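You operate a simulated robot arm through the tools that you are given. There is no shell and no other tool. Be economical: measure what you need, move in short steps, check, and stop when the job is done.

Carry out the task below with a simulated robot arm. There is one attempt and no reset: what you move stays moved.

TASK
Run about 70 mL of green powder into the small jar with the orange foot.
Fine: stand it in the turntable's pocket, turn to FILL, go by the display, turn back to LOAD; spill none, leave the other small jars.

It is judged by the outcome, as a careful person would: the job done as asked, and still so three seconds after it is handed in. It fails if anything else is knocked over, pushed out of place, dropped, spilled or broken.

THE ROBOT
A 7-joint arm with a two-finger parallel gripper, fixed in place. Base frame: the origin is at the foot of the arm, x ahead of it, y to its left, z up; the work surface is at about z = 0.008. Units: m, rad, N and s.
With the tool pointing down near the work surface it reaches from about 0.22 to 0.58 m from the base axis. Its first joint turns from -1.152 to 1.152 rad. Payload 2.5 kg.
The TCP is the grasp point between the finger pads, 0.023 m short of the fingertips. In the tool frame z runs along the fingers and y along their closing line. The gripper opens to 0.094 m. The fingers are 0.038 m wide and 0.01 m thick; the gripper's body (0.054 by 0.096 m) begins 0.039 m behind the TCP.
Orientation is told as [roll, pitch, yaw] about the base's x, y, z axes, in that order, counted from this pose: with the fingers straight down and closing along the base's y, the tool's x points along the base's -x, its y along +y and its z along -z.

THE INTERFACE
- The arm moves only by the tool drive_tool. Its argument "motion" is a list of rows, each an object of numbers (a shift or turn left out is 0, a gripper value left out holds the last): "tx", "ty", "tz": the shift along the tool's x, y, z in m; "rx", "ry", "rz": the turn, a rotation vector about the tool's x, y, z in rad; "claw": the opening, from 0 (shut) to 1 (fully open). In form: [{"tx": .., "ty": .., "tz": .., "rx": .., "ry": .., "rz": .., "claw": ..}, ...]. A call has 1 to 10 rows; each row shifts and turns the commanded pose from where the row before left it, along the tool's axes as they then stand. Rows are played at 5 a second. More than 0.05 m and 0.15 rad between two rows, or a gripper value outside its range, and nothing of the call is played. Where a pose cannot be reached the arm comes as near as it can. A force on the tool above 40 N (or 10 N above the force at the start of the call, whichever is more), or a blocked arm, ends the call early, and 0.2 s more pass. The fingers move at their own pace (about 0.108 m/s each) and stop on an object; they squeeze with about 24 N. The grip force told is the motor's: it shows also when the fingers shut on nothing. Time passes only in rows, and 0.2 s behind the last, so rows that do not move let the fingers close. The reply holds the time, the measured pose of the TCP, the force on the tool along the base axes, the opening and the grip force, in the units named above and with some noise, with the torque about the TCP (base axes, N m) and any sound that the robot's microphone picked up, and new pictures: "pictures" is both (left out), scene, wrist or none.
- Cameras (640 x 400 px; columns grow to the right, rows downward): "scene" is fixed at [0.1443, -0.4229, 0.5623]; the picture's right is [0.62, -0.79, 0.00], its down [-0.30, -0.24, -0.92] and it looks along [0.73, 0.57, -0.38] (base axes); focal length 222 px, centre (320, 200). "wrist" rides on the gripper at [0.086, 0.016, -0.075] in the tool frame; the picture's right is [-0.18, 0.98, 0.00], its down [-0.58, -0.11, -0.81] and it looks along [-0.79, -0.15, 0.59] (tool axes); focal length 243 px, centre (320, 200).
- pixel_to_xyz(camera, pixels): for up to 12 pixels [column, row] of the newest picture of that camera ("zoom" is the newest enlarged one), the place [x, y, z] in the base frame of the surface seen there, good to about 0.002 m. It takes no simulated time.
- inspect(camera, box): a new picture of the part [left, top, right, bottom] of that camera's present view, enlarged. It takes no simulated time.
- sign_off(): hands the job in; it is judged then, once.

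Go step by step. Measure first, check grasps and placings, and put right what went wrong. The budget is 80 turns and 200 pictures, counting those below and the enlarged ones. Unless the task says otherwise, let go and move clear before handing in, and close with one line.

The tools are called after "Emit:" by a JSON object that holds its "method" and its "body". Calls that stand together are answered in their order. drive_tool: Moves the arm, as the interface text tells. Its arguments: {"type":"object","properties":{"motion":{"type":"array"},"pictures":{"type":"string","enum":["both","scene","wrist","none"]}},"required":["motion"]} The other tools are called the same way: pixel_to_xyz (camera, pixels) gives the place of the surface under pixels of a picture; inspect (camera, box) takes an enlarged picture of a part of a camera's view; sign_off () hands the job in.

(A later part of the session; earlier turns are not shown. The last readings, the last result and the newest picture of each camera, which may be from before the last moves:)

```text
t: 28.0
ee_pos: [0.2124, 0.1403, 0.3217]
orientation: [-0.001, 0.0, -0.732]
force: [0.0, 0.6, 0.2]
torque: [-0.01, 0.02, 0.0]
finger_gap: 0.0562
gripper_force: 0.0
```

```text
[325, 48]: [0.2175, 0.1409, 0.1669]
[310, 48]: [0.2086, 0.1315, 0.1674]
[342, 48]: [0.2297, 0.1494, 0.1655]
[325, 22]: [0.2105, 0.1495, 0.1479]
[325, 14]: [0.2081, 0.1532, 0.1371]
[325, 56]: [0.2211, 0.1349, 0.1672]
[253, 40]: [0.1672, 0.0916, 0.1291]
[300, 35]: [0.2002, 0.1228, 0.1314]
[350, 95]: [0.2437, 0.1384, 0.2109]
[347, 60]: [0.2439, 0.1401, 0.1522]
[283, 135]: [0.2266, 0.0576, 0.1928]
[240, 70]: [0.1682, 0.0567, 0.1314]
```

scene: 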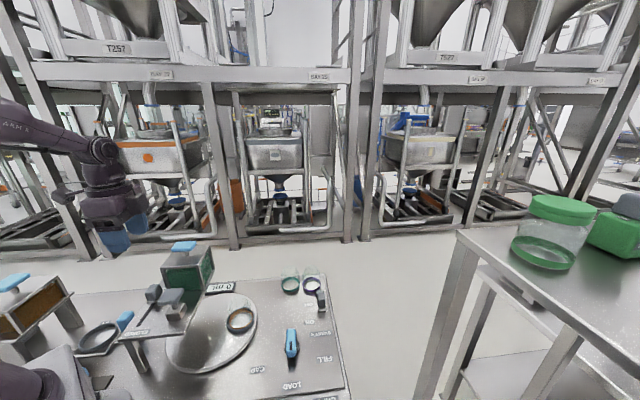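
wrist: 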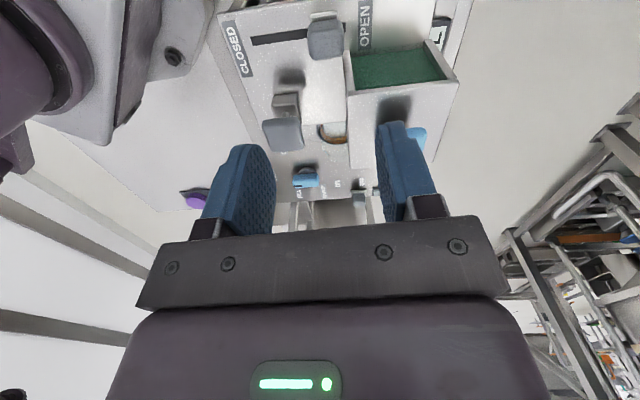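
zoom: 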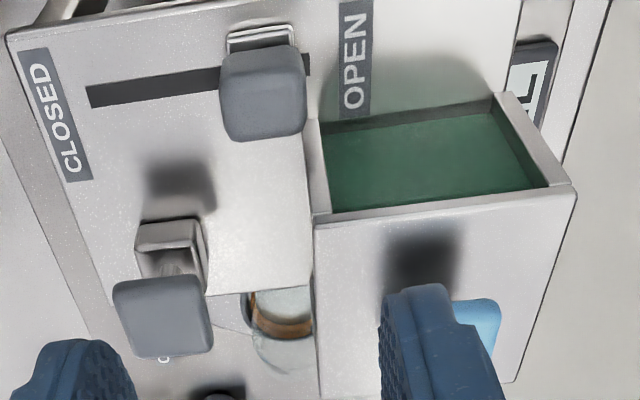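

Handle top centre is (0.2185, 0.1405, 0.167), about 28 mm long. I'll straddle it from above, offset a few mm away from the hopper and staying above its lid.

Emit:
{"method": "drive_tool", "body": {"motion": [{"ty": 0.004, "tx": 0.003}, {"tz": 0.045}, {"tz": 0.045}, {"tz": 0.035}, {"tz": 0.018}, {}], "pictures": "both"}}

Emit:
{"method": "inspect", "body": {"camera": "scene", "box": [100, 200, 220, 320]}}

```text
t: 29.4
ee_pos: [0.2122, 0.1464, 0.1771]
orientation: [-0.001, 0.0, -0.728]
force: [-1.1, 0.7, 0.0]
torque: [0.01, 0.02, 0.02]
finger_gap: 0.0565
gripper_force: 0.1
```

scene: 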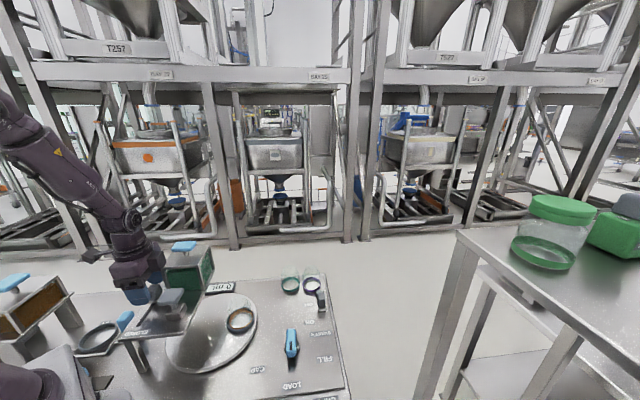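
wrist: 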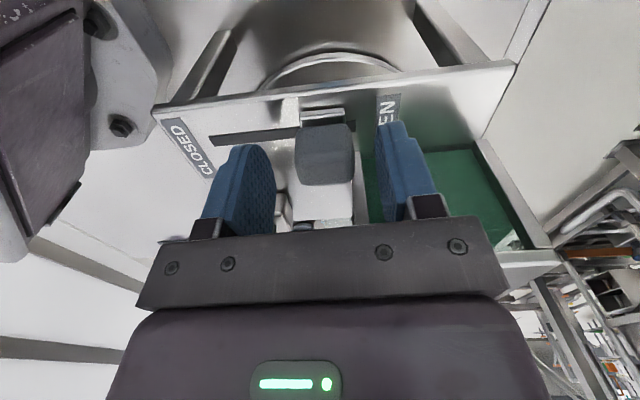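

```text
3.33 times, centred on (160, 260) of scene
```

zoom: 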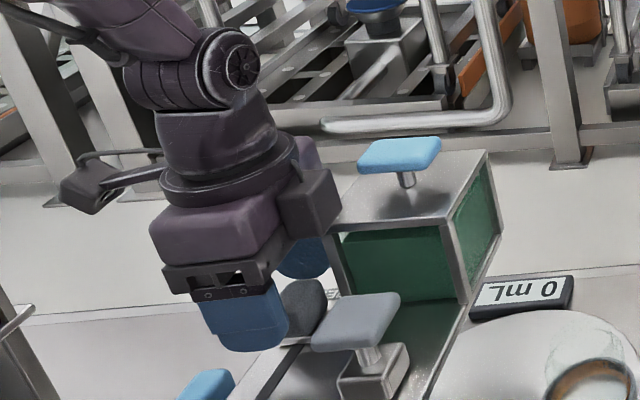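

The handle sits between the fingers. I'll narrow the gap to just over its width and slide it toward CLOSED.

Emit:
{"method": "drive_tool", "body": {"motion": [{"claw": 0.36}, {}, {"ty": -0.015}, {"ty": -0.015}, {}], "pictures": "wrist"}}

```text
t: 30.6
ee_pos: [0.1928, 0.1236, 0.179]
orientation: [-0.001, 0.002, -0.732]
force: [0.4, -0.5, 0.5]
torque: [-0.01, 0.02, 0.0]
finger_gap: 0.0338
gripper_force: 0.1
```

wrist: 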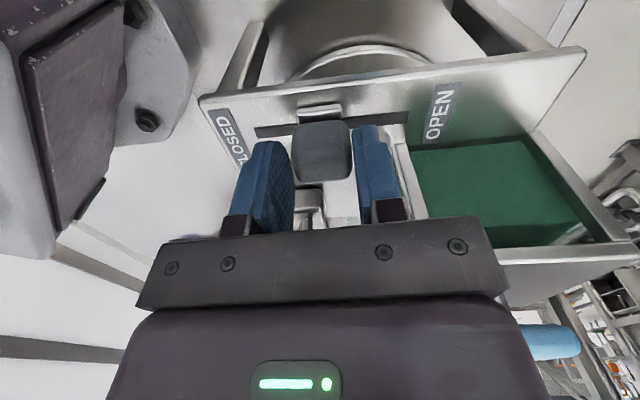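

The gate slides with the fingers. I'll continue to the CLOSED stop.

Emit:
{"method": "drive_tool", "body": {"motion": [{"ty": -0.01}, {"ty": -0.01}, {"ty": -0.005}, {}], "pictures": "wrist"}}

Emit:
{"method": "inspect", "body": {"camera": "wrist", "box": [180, 50, 480, 230]}}

```text
t: 31.6
ee_pos: [0.1894, 0.1137, 0.1796]
orientation: [-0.001, -0.001, -0.729]
force: [-0.2, -0.2, -1.5]
torque: [0.01, 0.01, 0.01]
finger_gap: 0.0337
gripper_force: 0.1
out of reach, approached as far as the arm can: row 2, 3
```

wrist: 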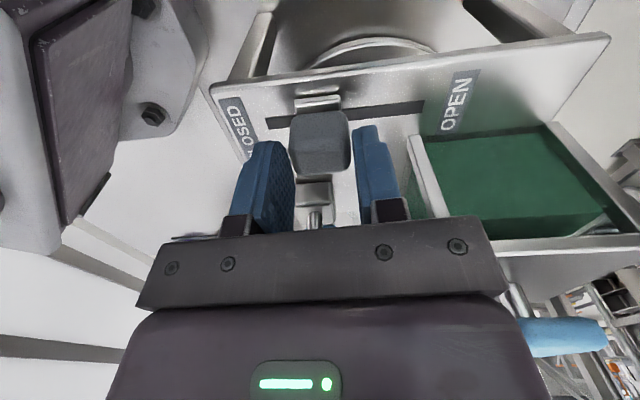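

```text
2.13 times, centred on (330, 140) of wrist
```

zoom: 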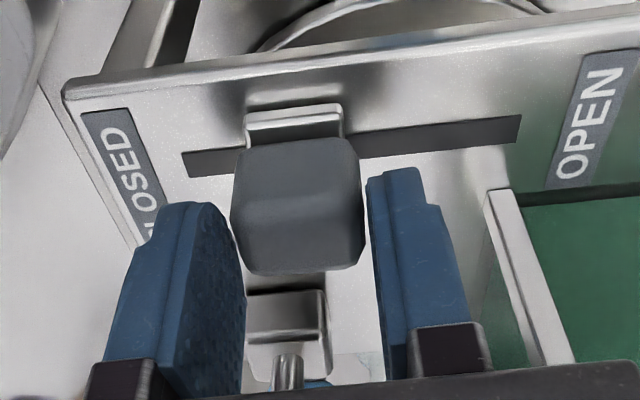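

The handle still has about 13 mm of slot left, and the arm is at its inner reach limit. Tilting the fingers inward (+rx) should gain reach.

Emit:
{"method": "drive_tool", "body": {"motion": [{"tx": 0.003}, {"rx": 0.07}, {"rx": 0.07, "ty": -0.003}, {"ty": -0.005}, {}], "pictures": "both"}}

Emit:
{"method": "inspect", "body": {"camera": "wrist", "box": [180, 50, 480, 230]}}

Emit:
{"method": "inspect", "body": {"camera": "scene", "box": [100, 200, 220, 320]}}

```text
t: 32.8
ee_pos: [0.1826, 0.1105, 0.1814]
orientation: [-0.137, -0.001, -0.729]
force: [0.5, 2.5, 0.6]
torque: [0.05, -0.02, -0.01]
finger_gap: 0.0348
gripper_force: 1.5
```

scene: 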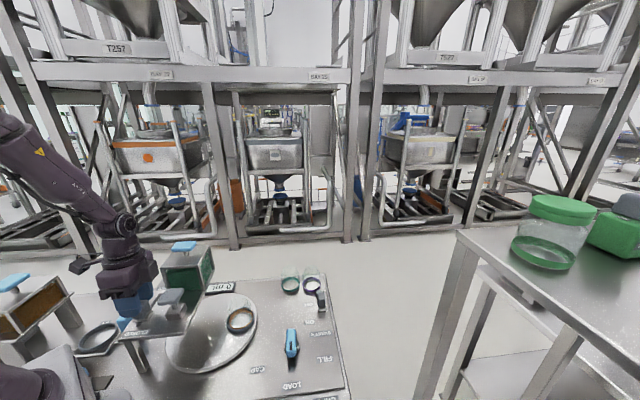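
wrist: 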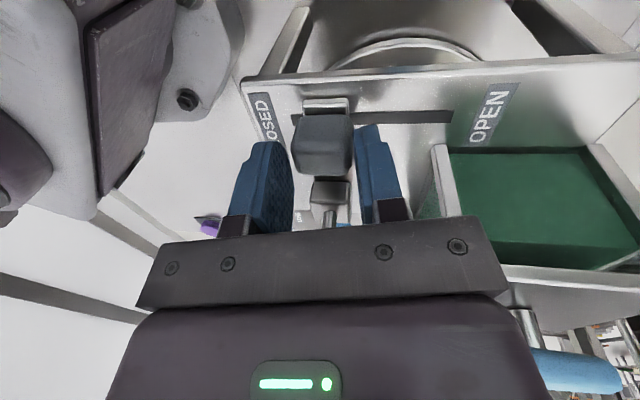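

```text
2.13 times, centred on (330, 140) of wrist
```

zoom: 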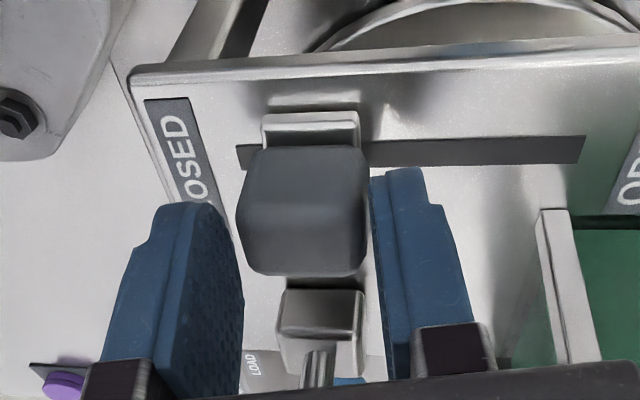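

```text
3.33 times, centred on (160, 260) of scene
```

zoom: 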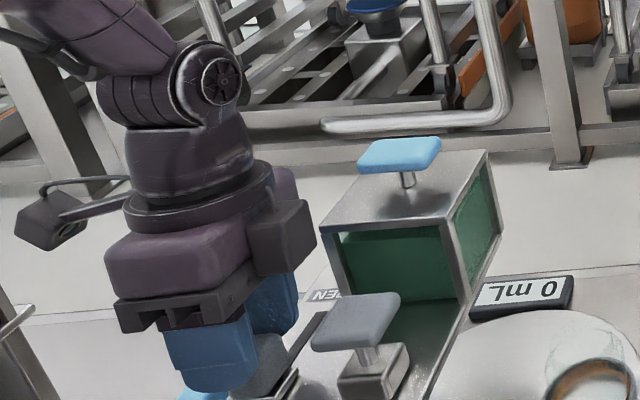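

The remaining slot now matches what was visible at the OPEN end, so it is nearly at the stop. I'll push slightly more to confirm.

Emit:
{"method": "drive_tool", "body": {"motion": [{"rx": 0.05}, {"ty": -0.004}, {"ty": -0.004}, {}], "pictures": "wrist"}}

Emit:
{"method": "inspect", "body": {"camera": "wrist", "box": [180, 50, 480, 230]}}

```text
t: 33.8
ee_pos: [0.1795, 0.1065, 0.184]
orientation: [-0.178, -0.002, -0.731]
force: [13.4, 22.2, -3.1]
torque: [0.52, -0.35, -0.17]
finger_gap: 0.0455
gripper_force: 12.5
```

wrist: 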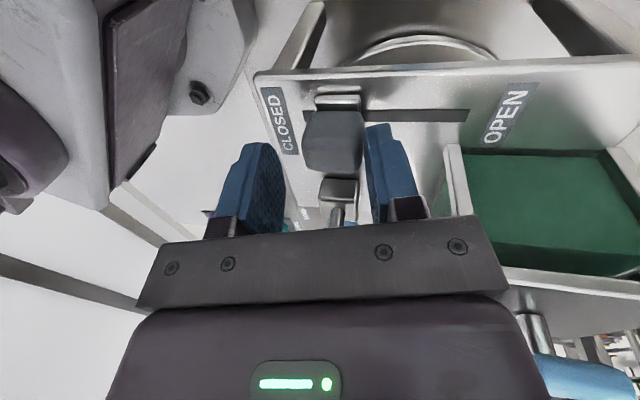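

```text
2.13 times, centred on (330, 140) of wrist
```

zoom: 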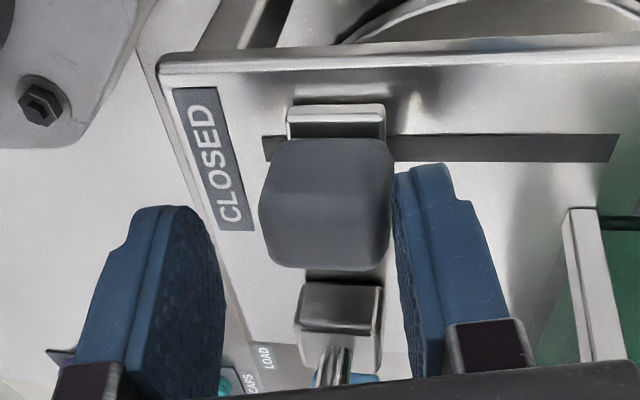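

The stop is reached (26 N), so the gate is closed. I'll back off, retreat upward and untilt.

Emit:
{"method": "drive_tool", "body": {"motion": [{"ty": 0.01, "claw": 0.5}, {"tz": -0.03}, {"tz": -0.04}, {"tz": -0.04}, {"rx": -0.1}, {"rx": -0.09}, {"tx": -0.03}, {"tx": -0.05}, {"tx": -0.05}], "pictures": "scene"}}

Emit:
{"method": "inspect", "body": {"camera": "scene", "box": [100, 220, 260, 360]}}

```text
t: 35.8
ee_pos: [0.2936, 0.0417, 0.2899]
orientation: [0.0, 0.001, -0.73]
force: [-0.1, 0.2, -0.6]
torque: [-0.04, -0.02, -0.01]
finger_gap: 0.0472
gripper_force: 0.0
```

scene: 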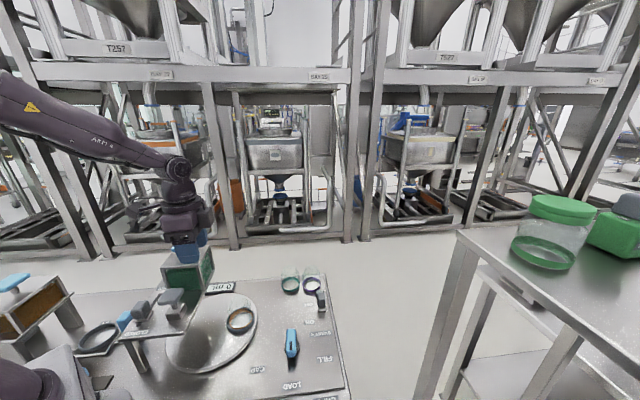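

```text
2.86 times, centred on (180, 290) of scene
```

zoom: 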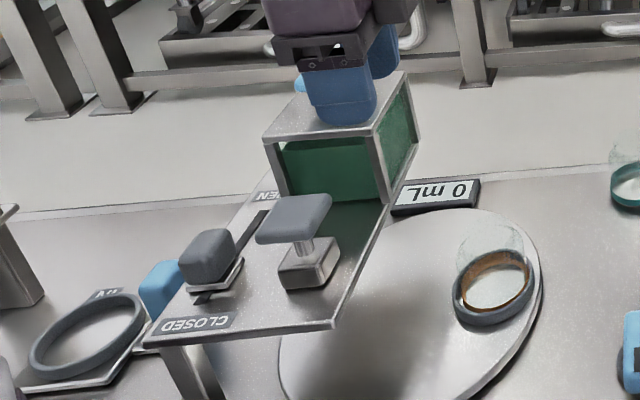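

The gate reads closed, with nothing spilled. Now to the knob: I'll move above (0.387,-0.147) and turn to yaw 0.785 so the fingers close across its bar.

Emit:
{"method": "drive_tool", "body": {"motion": [{"tx": -0.049}, {"tx": -0.049}, {"tx": -0.049}, {"tx": -0.0485}, {"ty": -0.0393}, {"ty": -0.039}, {"rz": -0.14}, {"rz": -0.14}, {"rz": -0.14}, {"rz": -0.14}], "pictures": "none"}}

Emit:
{"method": "drive_tool", "body": {"motion": [{"rz": -0.14}, {"rz": -0.14}, {"rz": -0.14}, {"rz": -0.14}, {"rz": -0.14}, {"rz": -0.14}, {"rz": -0.115}, {"tz": 0.045}, {"tz": 0.045}, {"tz": 0.03}], "pictures": "both"}}

Emit:
{"method": "inspect", "body": {"camera": "wrist", "box": [240, 20, 420, 180]}}

```text
t: 38.0
ee_pos: [0.3875, -0.1474, 0.288]
orientation: [0.0, 0.0, -0.167]
force: [0.2, -0.7, -1.0]
torque: [-0.01, -0.01, 0.01]
finger_gap: 0.047
gripper_force: 0.1
```

```text
t: 40.2
ee_pos: [0.3883, -0.1472, 0.1687]
orientation: [-0.001, 0.0, 0.787]
force: [0.1, 0.5, -0.3]
torque: [0.01, 0.03, -0.01]
finger_gap: 0.0472
gripper_force: 0.1
```

scene: 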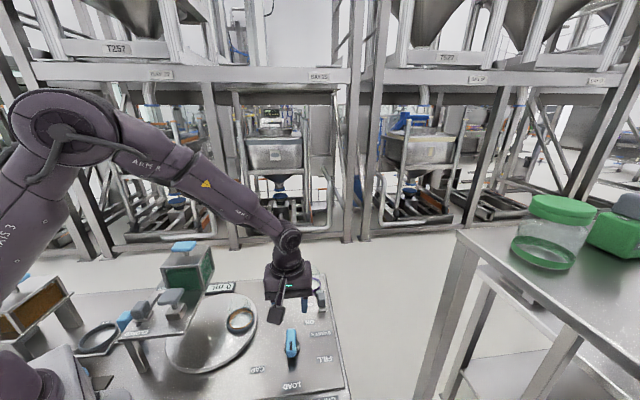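
wrist: 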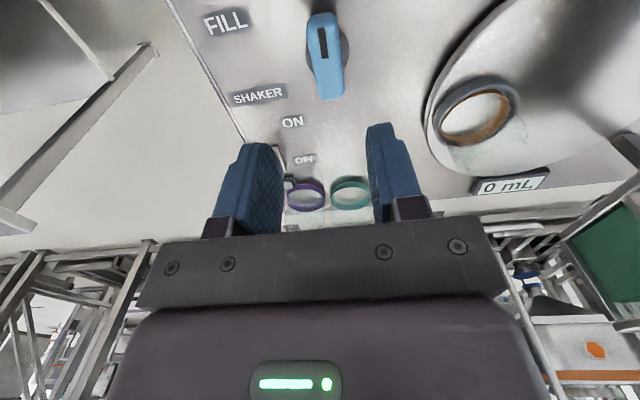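

```text
2.50 times, centred on (330, 100) of wrist
```

zoom: 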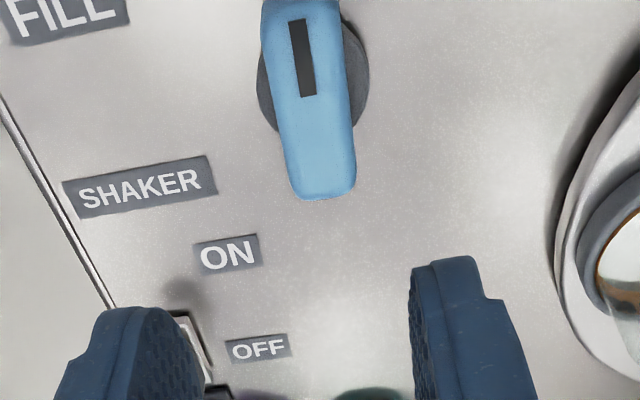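

Emit:
{"method": "pixel_to_xyz", "body": {"camera": "wrist", "pixels": [[323, 16], [331, 92], [327, 55], [313, 55], [340, 55], [346, 52], [305, 50], [322, 42]]}}

Emit:
{"method": "inspect", "body": {"camera": "wrist", "box": [285, 0, 375, 110]}}

```text
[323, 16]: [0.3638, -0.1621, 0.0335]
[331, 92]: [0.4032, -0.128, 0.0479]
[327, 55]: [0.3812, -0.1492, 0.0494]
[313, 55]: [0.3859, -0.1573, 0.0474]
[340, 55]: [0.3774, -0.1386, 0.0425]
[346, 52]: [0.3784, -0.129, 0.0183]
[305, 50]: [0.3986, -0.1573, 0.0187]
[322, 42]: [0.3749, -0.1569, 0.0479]
```

```text
3.64 times, centred on (330, 55) of wrist
```

zoom: 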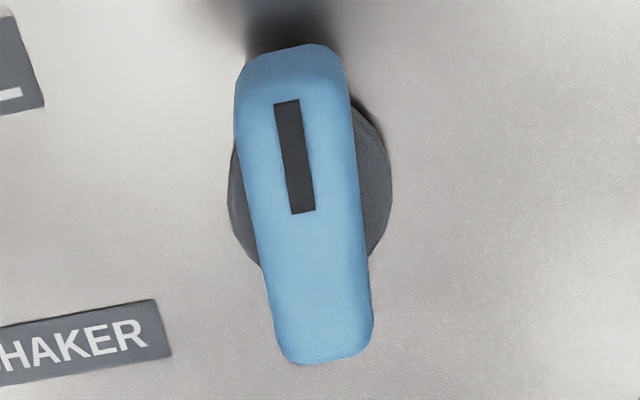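

Knob centre ≈ (0.386,-0.145), bar 17 mm wide, top z 0.049. I'll go down, grip it, and check.

Emit:
{"method": "drive_tool", "body": {"motion": [{"ty": 0.0028}, {"tz": 0.045}, {"tz": 0.045}, {"tz": 0.032}, {"claw": 0.08}, {}, {}], "pictures": "scene"}}

```text
t: 41.8
ee_pos: [0.3852, -0.1448, 0.0475]
orientation: [0.001, 0.0, 0.785]
force: [-10.7, 7.2, 4.5]
torque: [-0.09, -0.49, 0.13]
finger_gap: 0.024
gripper_force: 45.0
```

scene: 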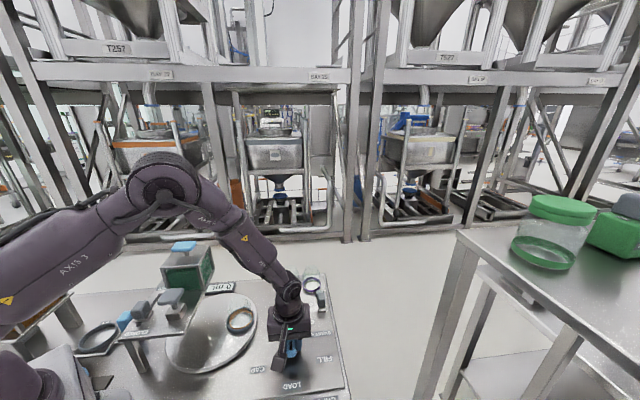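

The bar is gripped at 24 mm with about 13 N side load, so I'm slightly off-centre. I'll shift +ty 2.5 mm to relieve it.

Emit:
{"method": "drive_tool", "body": {"motion": [{"ty": 0.0025}, {}, {}], "pictures": "none"}}

```text
t: 42.8
ee_pos: [0.3856, -0.1457, 0.0464]
orientation: [-0.005, 0.0, 0.785]
force: [3.7, -2.3, -3.4]
torque: [0.2, 0.75, -0.04]
finger_gap: 0.0239
gripper_force: 45.6
stopped in row 3: the force on the tool passed its limit at 41 N (the readings are from after the stop); the commanded pose is now the measured one
```

Squeezing hard only fights the fixed knob, so I'll straddle it loosely (about 27 mm) and turn.

Emit:
{"method": "drive_tool", "body": {"motion": [{"claw": 0.3}, {}, {"rz": -0.1}], "pictures": "none"}}

```text
t: 43.6
ee_pos: [0.3858, -0.1451, 0.048]
orientation: [-0.005, -0.002, 0.885]
force: [0.2, -0.2, -0.5]
torque: [0.02, -0.01, -0.01]
finger_gap: 0.0279
gripper_force: 0.0
```

Emit:
{"method": "drive_tool", "body": {"motion": [{"rz": -0.07}, {"rz": -0.07}, {"rz": -0.07}, {"rz": -0.07}, {"rz": -0.07}, {}], "pictures": "scene"}}

Emit:
{"method": "inspect", "body": {"camera": "scene", "box": [150, 260, 350, 400]}}

```text
t: 45.0
ee_pos: [0.3856, -0.1441, 0.0475]
orientation: [-0.008, 0.0, 1.233]
force: [5.3, -4.4, 0.1]
torque: [0.0, 0.01, -0.15]
finger_gap: 0.0312
gripper_force: 3.2
```

scene: 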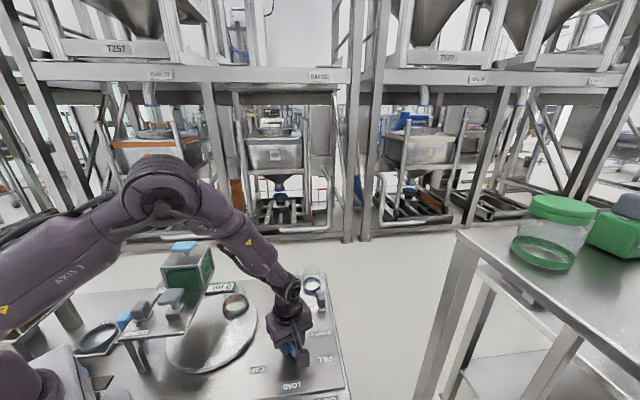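

```text
2.86 times, centred on (250, 330) of scene
```

zoom: 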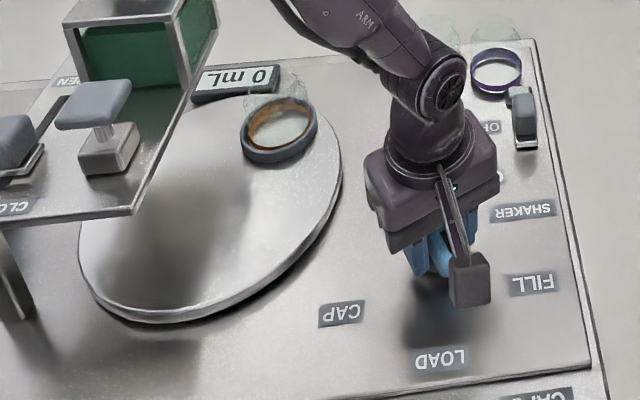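

The turntable follows, and the jar is moving toward the hopper. I'll continue turning.

Emit:
{"method": "drive_tool", "body": {"motion": [{"rz": -0.07}, {"rz": -0.07}, {"rz": -0.07}, {"rz": -0.07}, {"rz": -0.07}, {"rz": -0.07}, {"rz": -0.07}, {"rz": -0.07}, {"rz": -0.07}, {}], "pictures": "scene"}}

Emit:
{"method": "inspect", "body": {"camera": "scene", "box": [150, 260, 350, 400]}}

```text
t: 47.2
ee_pos: [0.3861, -0.1438, 0.0473]
orientation: [-0.008, 0.003, 1.863]
force: [16.7, 0.7, 2.3]
torque: [-0.16, -0.16, -0.03]
finger_gap: 0.0354
gripper_force: 7.8
```

scene: 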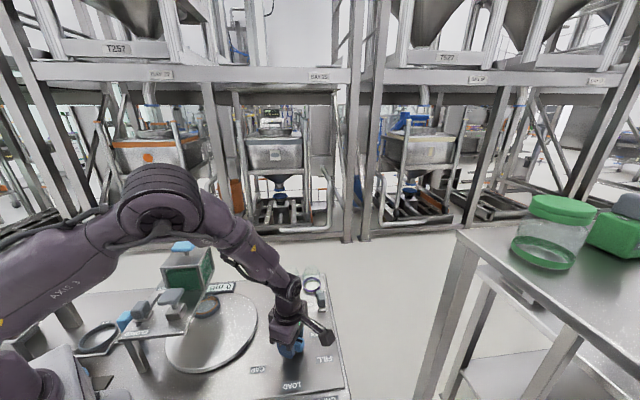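

```text
2.86 times, centred on (250, 330) of scene
```

zoom: 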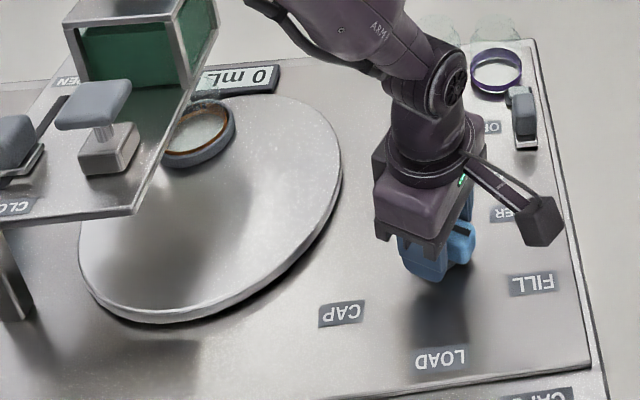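

Emit:
{"method": "drive_tool", "body": {"motion": [{"ty": -0.002, "claw": 0.22}, {"rz": -0.06}, {"rz": -0.06}, {"rz": -0.06}, {"rz": -0.06}, {}], "pictures": "scene"}}

Emit:
{"method": "inspect", "body": {"camera": "scene", "box": [150, 260, 350, 400]}}

```text
t: 48.6
ee_pos: [0.3922, -0.1457, 0.0479]
orientation: [-0.017, 0.012, 2.103]
force: [33.2, 4.4, -5.5]
torque: [-0.39, -0.15, -0.82]
finger_gap: 0.0345
gripper_force: 15.0
```

scene: 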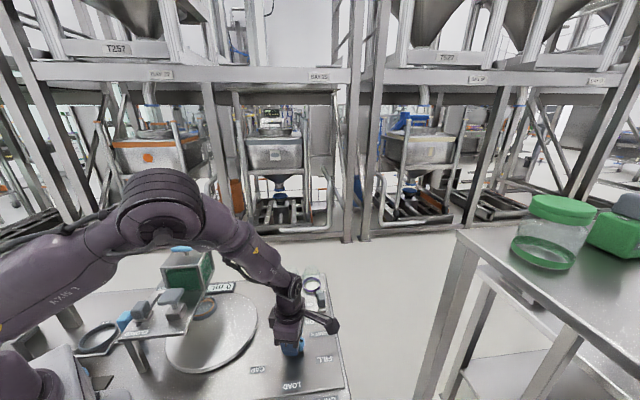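

```text
2.86 times, centred on (250, 330) of scene
```

zoom: 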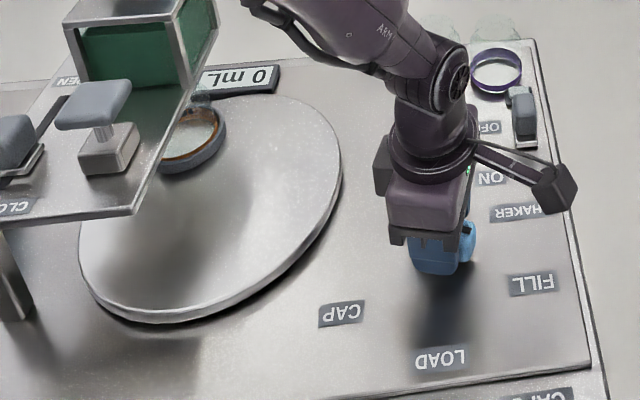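

Torque about z is now 0.8 N·m and the jar re-projects to (0.31,0.126), almost under the hopper. I'll let go and look at the knob.

Emit:
{"method": "drive_tool", "body": {"motion": [{"claw": 0.6}, {}, {"tz": -0.04}, {"tz": -0.04}, {"tz": -0.04}], "pictures": "both"}}

Emit:
{"method": "inspect", "body": {"camera": "scene", "box": [150, 260, 350, 400]}}

Emit:
{"method": "inspect", "body": {"camera": "wrist", "box": [240, 0, 420, 180]}}

```text
t: 49.8
ee_pos: [0.3859, -0.1439, 0.169]
orientation: [-0.003, 0.003, 2.102]
force: [-0.5, 0.0, 0.7]
torque: [-0.03, 0.03, -0.01]
finger_gap: 0.0563
gripper_force: 0.1
```

scene: 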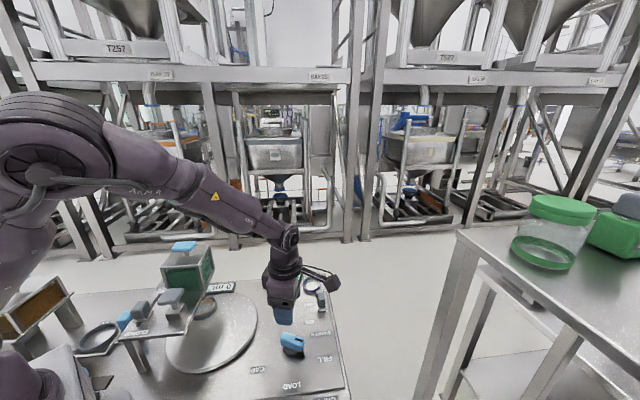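
wrist: 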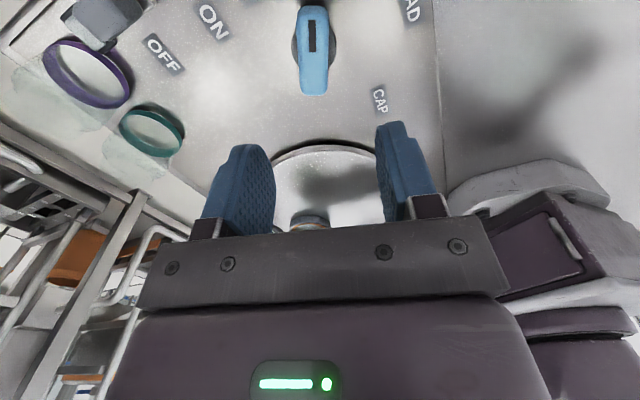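

```text
2.86 times, centred on (250, 330) of scene
```

zoom: 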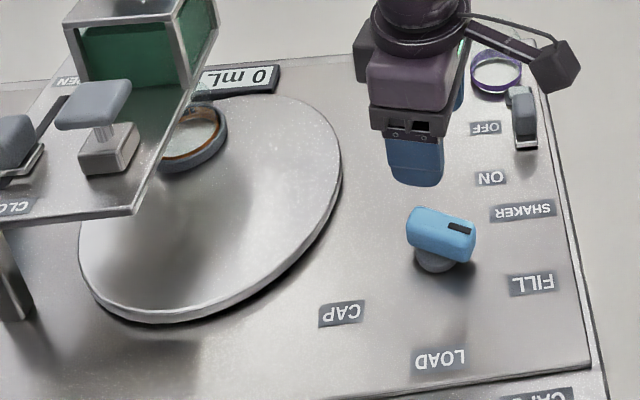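

```text
2.22 times, centred on (330, 90) of wrist
```

zoom: 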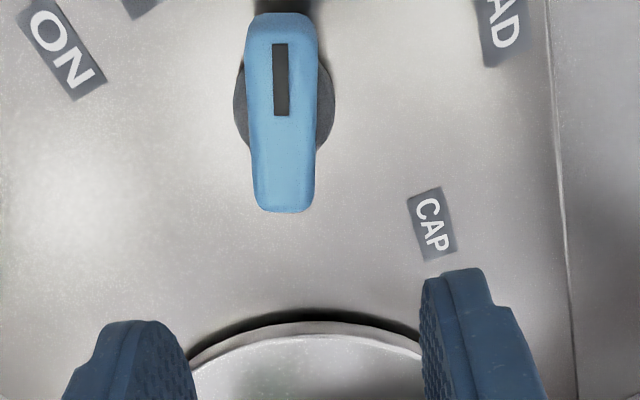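

Emit:
{"method": "pixel_to_xyz", "body": {"camera": "wrist", "pixels": [[312, 16], [313, 88], [299, 45], [326, 45], [314, 30], [312, 70]]}}

Emit:
{"method": "inspect", "body": {"camera": "scene", "box": [160, 270, 250, 340]}}

Emit:
{"method": "inspect", "body": {"camera": "scene", "box": [260, 310, 350, 390]}}

```text
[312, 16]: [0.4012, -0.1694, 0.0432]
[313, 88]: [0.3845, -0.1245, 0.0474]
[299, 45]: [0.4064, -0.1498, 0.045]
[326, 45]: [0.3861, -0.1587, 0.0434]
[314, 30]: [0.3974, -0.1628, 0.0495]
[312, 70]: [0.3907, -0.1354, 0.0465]
```

```text
5.71 times, centred on (205, 305) of scene
```

zoom: 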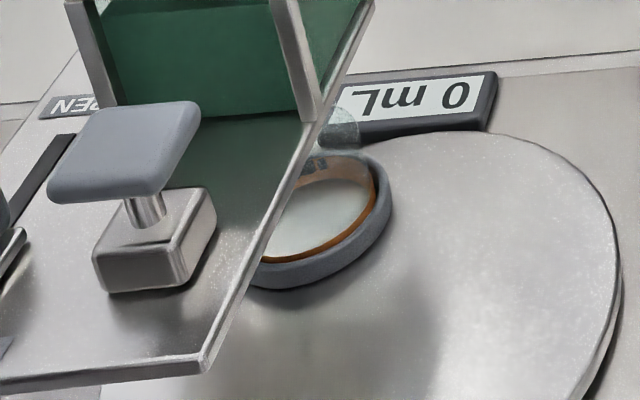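

```text
5.00 times, centred on (305, 350) of scene
```

zoom: 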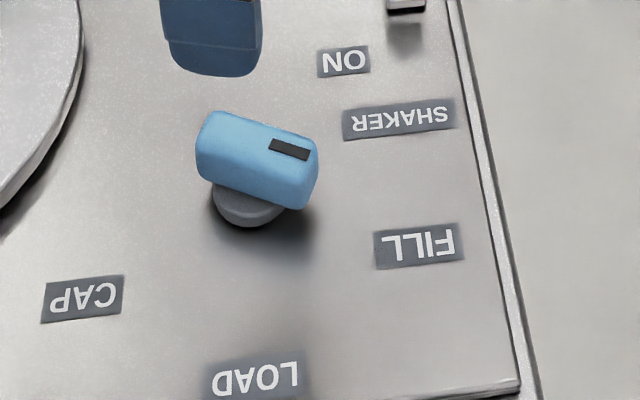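

The bar now points at about -70°, while FILL sits at -65°, and my axis estimate was off by 3–4 mm. I'll regrip centred on (0.389,-0.142) and turn the last few degrees to the stop.

Emit:
{"method": "drive_tool", "body": {"motion": [{"rz": 0.09}, {"rz": 0.085}, {"ty": -0.0039, "tx": -0.0008}, {"tz": 0.045}, {"tz": 0.045}, {"tz": 0.031}, {"claw": 0.24}, {}], "pictures": "none"}}

```text
t: 51.6
ee_pos: [0.3901, -0.1409, 0.0465]
orientation: [-0.009, 0.004, 1.929]
force: [5.1, 2.2, -2.3]
torque: [-0.1, 0.04, -0.1]
finger_gap: 0.0255
gripper_force: 3.6
```

Emit:
{"method": "drive_tool", "body": {"motion": [{"rz": -0.04}, {"rz": -0.04}, {"rz": -0.04}, {}], "pictures": "none"}}

```text
t: 52.6
ee_pos: [0.3922, -0.1423, 0.0472]
orientation: [-0.007, 0.005, 2.044]
force: [18.7, 3.6, -0.4]
torque: [-0.83, 0.43, -1.57]
finger_gap: 0.0278
gripper_force: 44.8
```

1.6 N·m resists, which feels like a hard stop. I'll release and measure the bar again.

Emit:
{"method": "drive_tool", "body": {"motion": [{"claw": 0.6}, {}, {"tz": -0.04}, {"tz": -0.04}, {"tz": -0.04}], "pictures": "both"}}

Emit:
{"method": "inspect", "body": {"camera": "scene", "box": [160, 270, 250, 340]}}

Emit:
{"method": "inspect", "body": {"camera": "wrist", "box": [260, 0, 380, 110]}}

Emit:
{"method": "pixel_to_xyz", "body": {"camera": "wrist", "pixels": [[312, 20], [313, 85], [312, 30], [313, 70]]}}

```text
t: 53.8
ee_pos: [0.3878, -0.1412, 0.1666]
orientation: [-0.003, 0.004, 2.048]
force: [0.2, -0.1, 0.4]
torque: [-0.01, 0.01, 0.01]
finger_gap: 0.0562
gripper_force: 0.1
```

scene: 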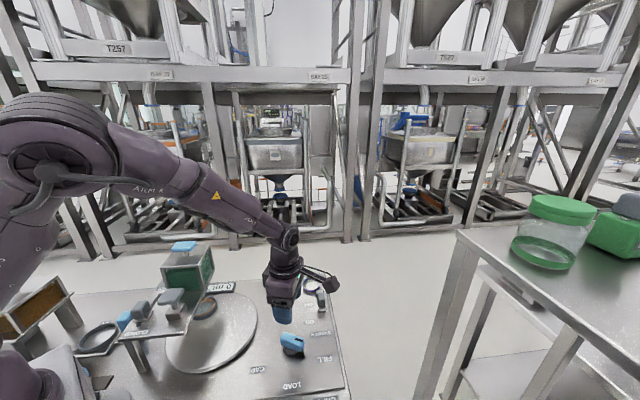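
wrist: 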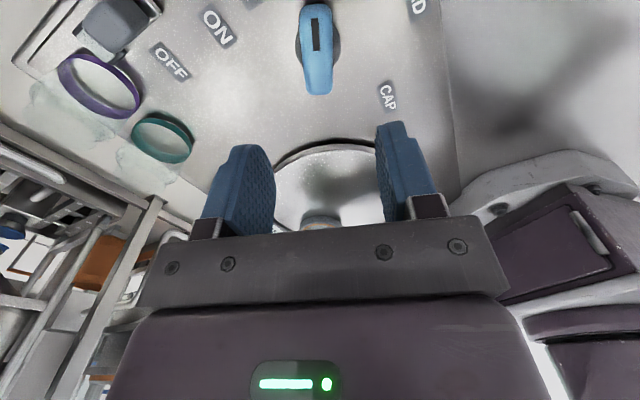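

```text
5.71 times, centred on (205, 305) of scene
```

zoom: 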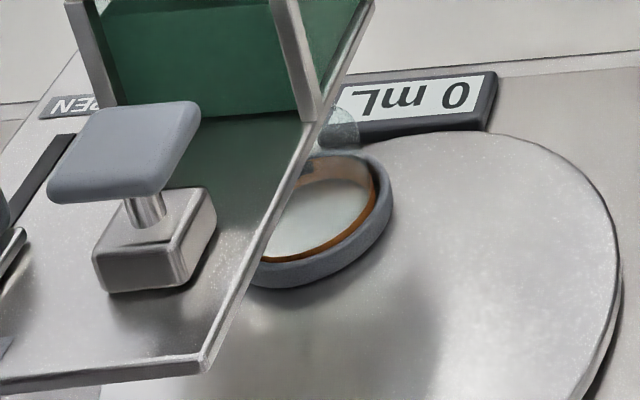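

```text
3.64 times, centred on (320, 55) of wrist
```

zoom: 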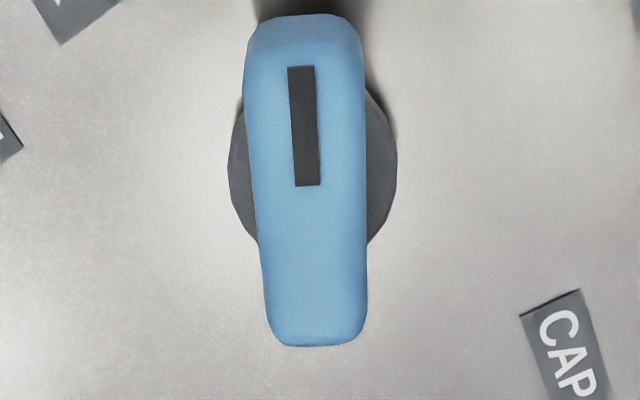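

```text
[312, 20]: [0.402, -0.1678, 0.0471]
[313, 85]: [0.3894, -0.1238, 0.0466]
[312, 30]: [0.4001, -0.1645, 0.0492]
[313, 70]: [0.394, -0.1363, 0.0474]
```

The table hasn't moved further, so this is the FILL stop (knob turned about 65°, jar under the hopper). I'll go back to the gate handle and open it a little while watching the display.

Emit:
{"method": "drive_tool", "body": {"motion": [{"tz": -0.049}, {"tz": -0.049}, {"tz": -0.049}, {"rz": 0.146}, {"rz": 0.146}, {"rz": 0.146}, {"rz": 0.146}, {"rz": 0.146}, {"rz": 0.146}, {"rz": 0.146}], "pictures": "none"}}

Emit:
{"method": "drive_tool", "body": {"motion": [{"rz": 0.146}, {"rz": 0.146}, {"rz": 0.146}, {"rz": 0.146}, {"rz": 0.146}, {"rz": 0.146}, {"rz": 0.146}, {"rz": 0.146}, {"rz": 0.146}, {"rz": 0.146}], "pictures": "none"}}

```text
t: 56.0
ee_pos: [0.3892, -0.1416, 0.3144]
orientation: [-0.006, -0.002, 1.023]
force: [0.4, 0.1, 0.4]
torque: [-0.03, 0.02, 0.01]
finger_gap: 0.0564
gripper_force: 0.0
```

```text
t: 58.2
ee_pos: [0.3896, -0.1422, 0.313]
orientation: [0.003, -0.004, -0.438]
force: [0.6, 0.6, -0.5]
torque: [-0.01, -0.02, -0.01]
finger_gap: 0.0565
gripper_force: 0.0
```

Emit:
{"method": "drive_tool", "body": {"motion": [{"rz": 0.146}, {"rz": 0.146, "ty": 0.03}, {"ty": 0.027}, {"tx": 0.047}, {"tx": 0.047}, {"tx": 0.047}, {"tx": 0.047}, {"tx": 0.047}, {"tx": 0.047}, {"tx": 0.043}], "pictures": "none"}}

Emit:
{"method": "drive_tool", "body": {"motion": [{"rx": 0.07}, {"rx": 0.07}, {}], "pictures": "wrist"}}

```text
t: 60.4
ee_pos: [0.1799, 0.1207, 0.3103]
orientation: [0.001, -0.006, -0.728]
force: [-0.3, -0.4, -0.3]
torque: [-0.03, 0.0, -0.02]
finger_gap: 0.0565
gripper_force: 0.2
```

```text
t: 61.2
ee_pos: [0.1803, 0.121, 0.3111]
orientation: [-0.137, -0.005, -0.728]
force: [1.3, -0.8, -0.3]
torque: [0.02, -0.02, -0.01]
finger_gap: 0.0564
gripper_force: 0.0
```

wrist: 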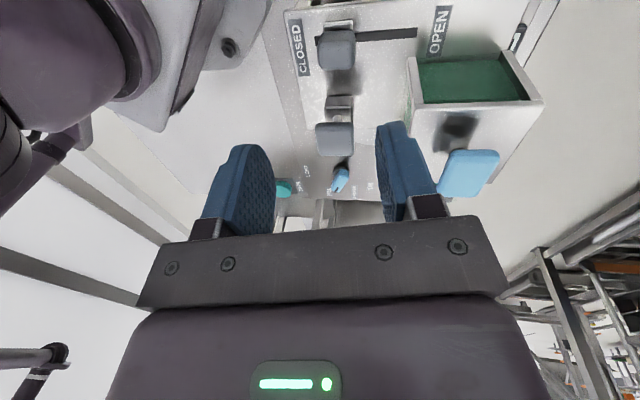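

Emit:
{"method": "pixel_to_xyz", "body": {"camera": "wrist", "pixels": [[337, 58], [320, 50], [355, 50], [337, 38], [412, 80], [336, 120]]}}

Emit:
{"method": "inspect", "body": {"camera": "scene", "box": [190, 270, 250, 320]}}

```text
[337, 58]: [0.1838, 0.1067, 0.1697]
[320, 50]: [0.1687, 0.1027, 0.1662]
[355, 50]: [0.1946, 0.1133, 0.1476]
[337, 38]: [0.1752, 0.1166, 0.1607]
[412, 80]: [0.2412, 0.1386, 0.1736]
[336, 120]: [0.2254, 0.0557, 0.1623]
```

```text
8.00 times, centred on (220, 295) of scene
```

zoom: 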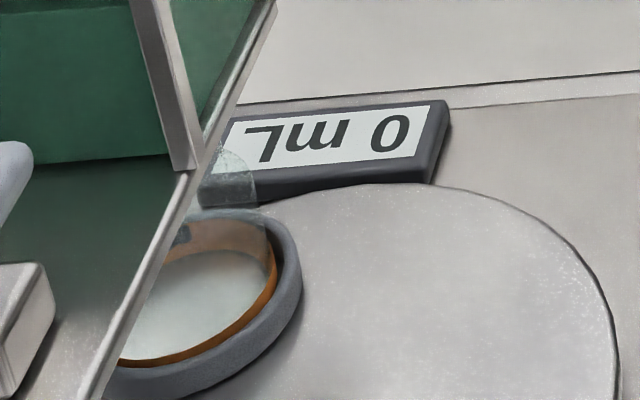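

Handle now spans s=0.189–0.214 along the slot. I'll lower straight down to straddle it, moving off the hopper by a few mm.

Emit:
{"method": "drive_tool", "body": {"motion": [{"tx": -0.0055}, {"tz": 0.045, "ty": 0.006}, {"tz": 0.045, "ty": 0.006}, {"tz": 0.038, "ty": 0.005}, {}], "pictures": "both"}}

Emit:
{"method": "inspect", "body": {"camera": "wrist", "box": [180, 50, 480, 230]}}

Emit:
{"method": "inspect", "body": {"camera": "scene", "box": [100, 200, 250, 330]}}

```text
t: 62.4
ee_pos: [0.1863, 0.1163, 0.1813]
orientation: [-0.137, -0.004, -0.729]
force: [-0.3, -1.0, -0.1]
torque: [-0.02, 0.01, 0.02]
finger_gap: 0.0567
gripper_force: 0.1
```

scene: 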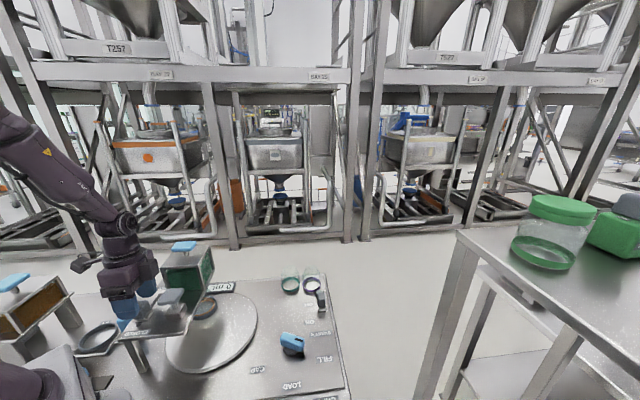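
wrist: 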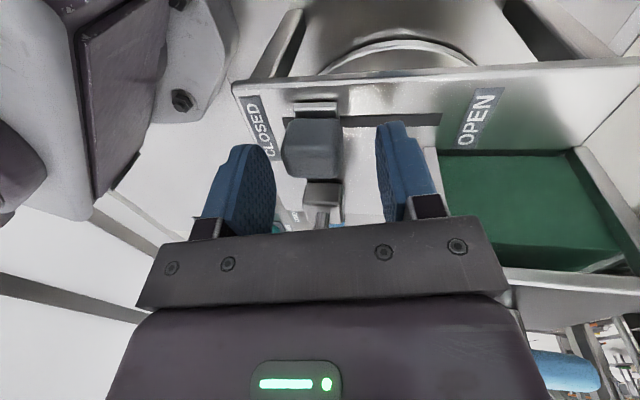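

```text
2.13 times, centred on (330, 140) of wrist
```

zoom: 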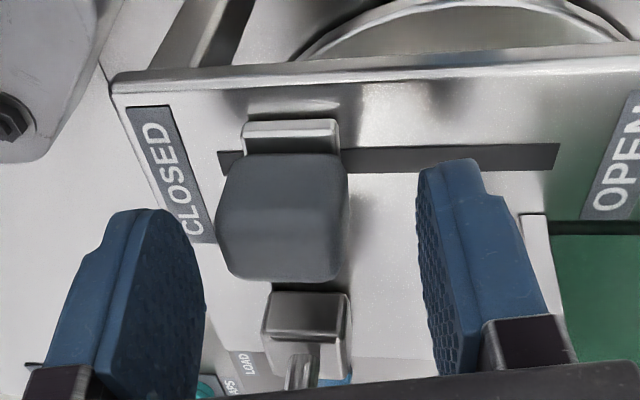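

```text
3.08 times, centred on (175, 265) of scene
```

zoom: 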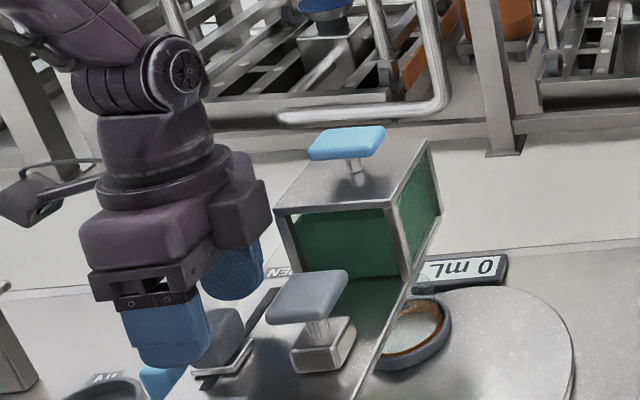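

The fingers straddle the handle and the display shows 0 mL. I'll narrow and nudge the gate open about 1 cm, then read.

Emit:
{"method": "drive_tool", "body": {"motion": [{"claw": 0.36}, {}, {"ty": 0.006}, {}], "pictures": "both"}}

Emit:
{"method": "inspect", "body": {"camera": "scene", "box": [190, 270, 250, 320]}}

```text
t: 63.4
ee_pos: [0.1894, 0.1201, 0.1812]
orientation: [-0.138, -0.004, -0.727]
force: [-0.2, -0.6, 1.2]
torque: [-0.06, -0.04, 0.02]
finger_gap: 0.0347
gripper_force: 1.2
```

scene: 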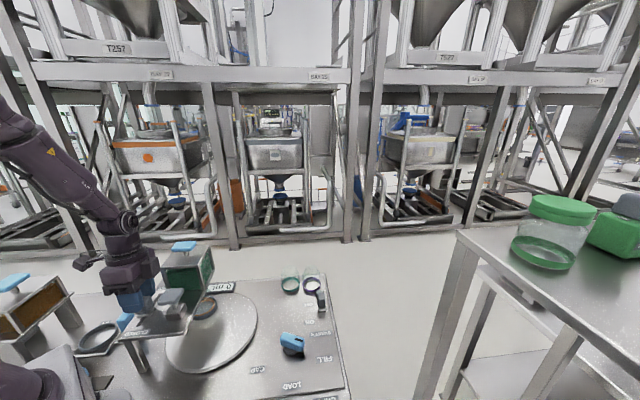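
wrist: 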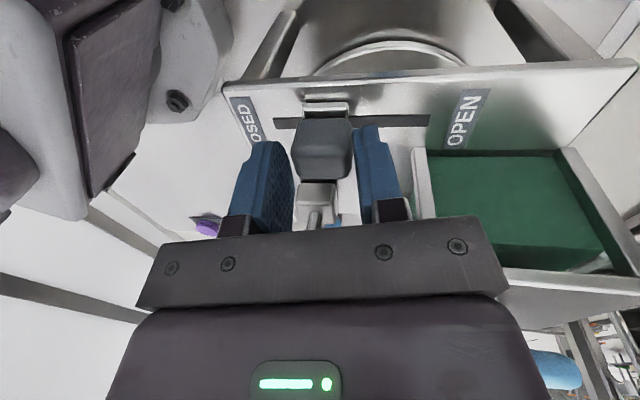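

```text
8.00 times, centred on (220, 295) of scene
```

zoom: 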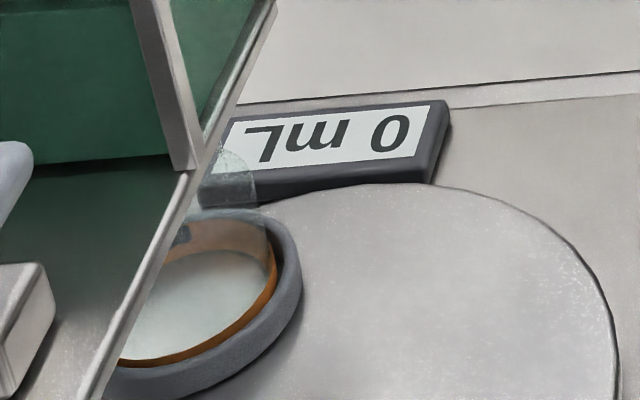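

About 9 mm open and still 0 mL. I'll open 8 mm more.

Emit:
{"method": "drive_tool", "body": {"motion": [{"ty": 0.008}, {}, {}], "pictures": "none"}}

Emit:
{"method": "inspect", "body": {"camera": "scene", "box": [190, 270, 250, 320]}}

```text
t: 64.2
ee_pos: [0.1947, 0.1262, 0.1793]
orientation: [-0.138, -0.006, -0.728]
force: [-0.6, -0.2, -0.7]
torque: [0.03, 0.02, -0.03]
finger_gap: 0.0348
gripper_force: 0.9
```

```text
8.00 times, centred on (220, 295) of scene
```

zoom: 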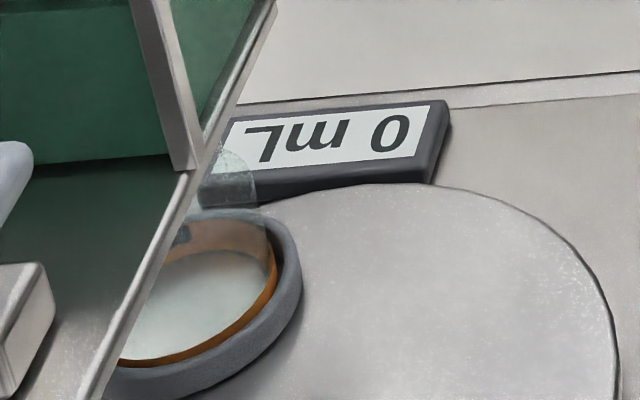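

Still 0 mL, and the gate stood fully open at the start without running, so the powder needs the shaker. I'll close the gate, switch the shaker ON, then meter with the gate.

Emit:
{"method": "drive_tool", "body": {"motion": [{"claw": 0.32}, {"ty": -0.008}, {"ty": -0.008}, {"ty": -0.008}, {"ty": -0.003}, {}], "pictures": "none"}}

Emit:
{"method": "inspect", "body": {"camera": "wrist", "box": [180, 50, 480, 230]}}

```text
t: 65.3
ee_pos: [0.1826, 0.1098, 0.1864]
orientation: [-0.116, -0.01, -0.73]
force: [2.4, 4.6, -8.4]
torque: [0.09, -0.55, -0.89]
finger_gap: 0.0327
gripper_force: 44.7
stopped in row 5: the force on the tool passed its limit at 43 N (the readings are from after the stop); the commanded pose is now the measured one
```

```text
2.13 times, centred on (330, 140) of wrist
```

zoom: 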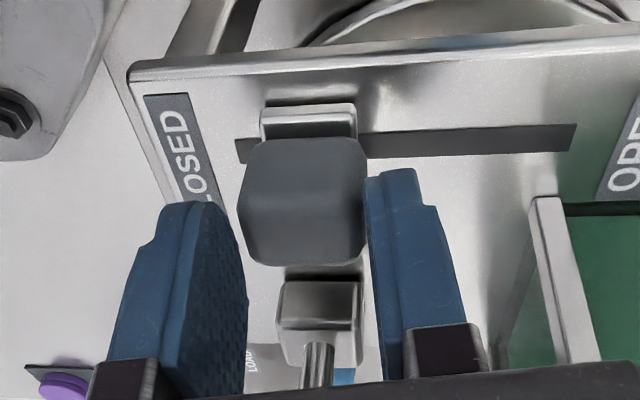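

The handle is at the CLOSED stop (same slot gap as before). I'll release, rise, and go toward the shaker switch.

Emit:
{"method": "drive_tool", "body": {"motion": [{"claw": 0.6}, {"ty": 0.006}, {"tz": -0.035}, {"tz": -0.045}, {"tz": -0.045}, {"rx": -0.06}, {"rx": -0.056}, {"tx": -0.045}, {"tx": -0.045}, {"tx": -0.045}], "pictures": "none"}}

Emit:
{"method": "drive_tool", "body": {"motion": [{"ty": 0.045}, {"ty": 0.045}, {"tx": -0.045}, {"tx": -0.045}, {"tx": -0.045}, {}], "pictures": "both"}}

Emit:
{"method": "inspect", "body": {"camera": "scene", "box": [280, 270, 345, 330]}}

```text
t: 67.5
ee_pos: [0.2946, 0.0374, 0.3105]
orientation: [-0.003, -0.005, -0.725]
force: [-0.2, 0.4, -0.1]
torque: [-0.02, 0.0, 0.02]
finger_gap: 0.0564
gripper_force: 0.0
```

```text
t: 69.0
ee_pos: [0.4561, 0.0147, 0.3127]
orientation: [-0.002, -0.007, -0.726]
force: [-0.2, -0.2, -0.4]
torque: [-0.03, -0.01, -0.04]
finger_gap: 0.0564
gripper_force: 0.0
```

scene: 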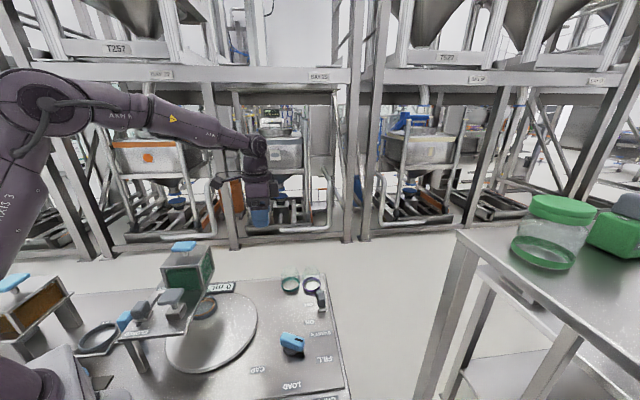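
wrist: 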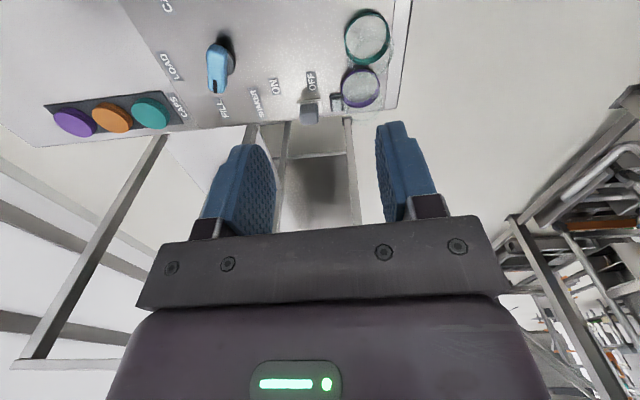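

```text
6.67 times, centred on (312, 300) of scene
```

zoom: 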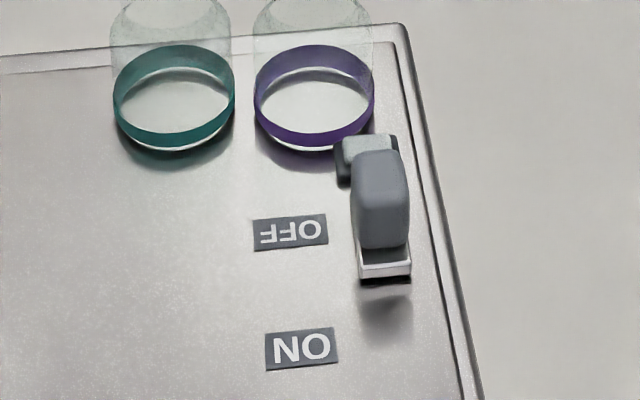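

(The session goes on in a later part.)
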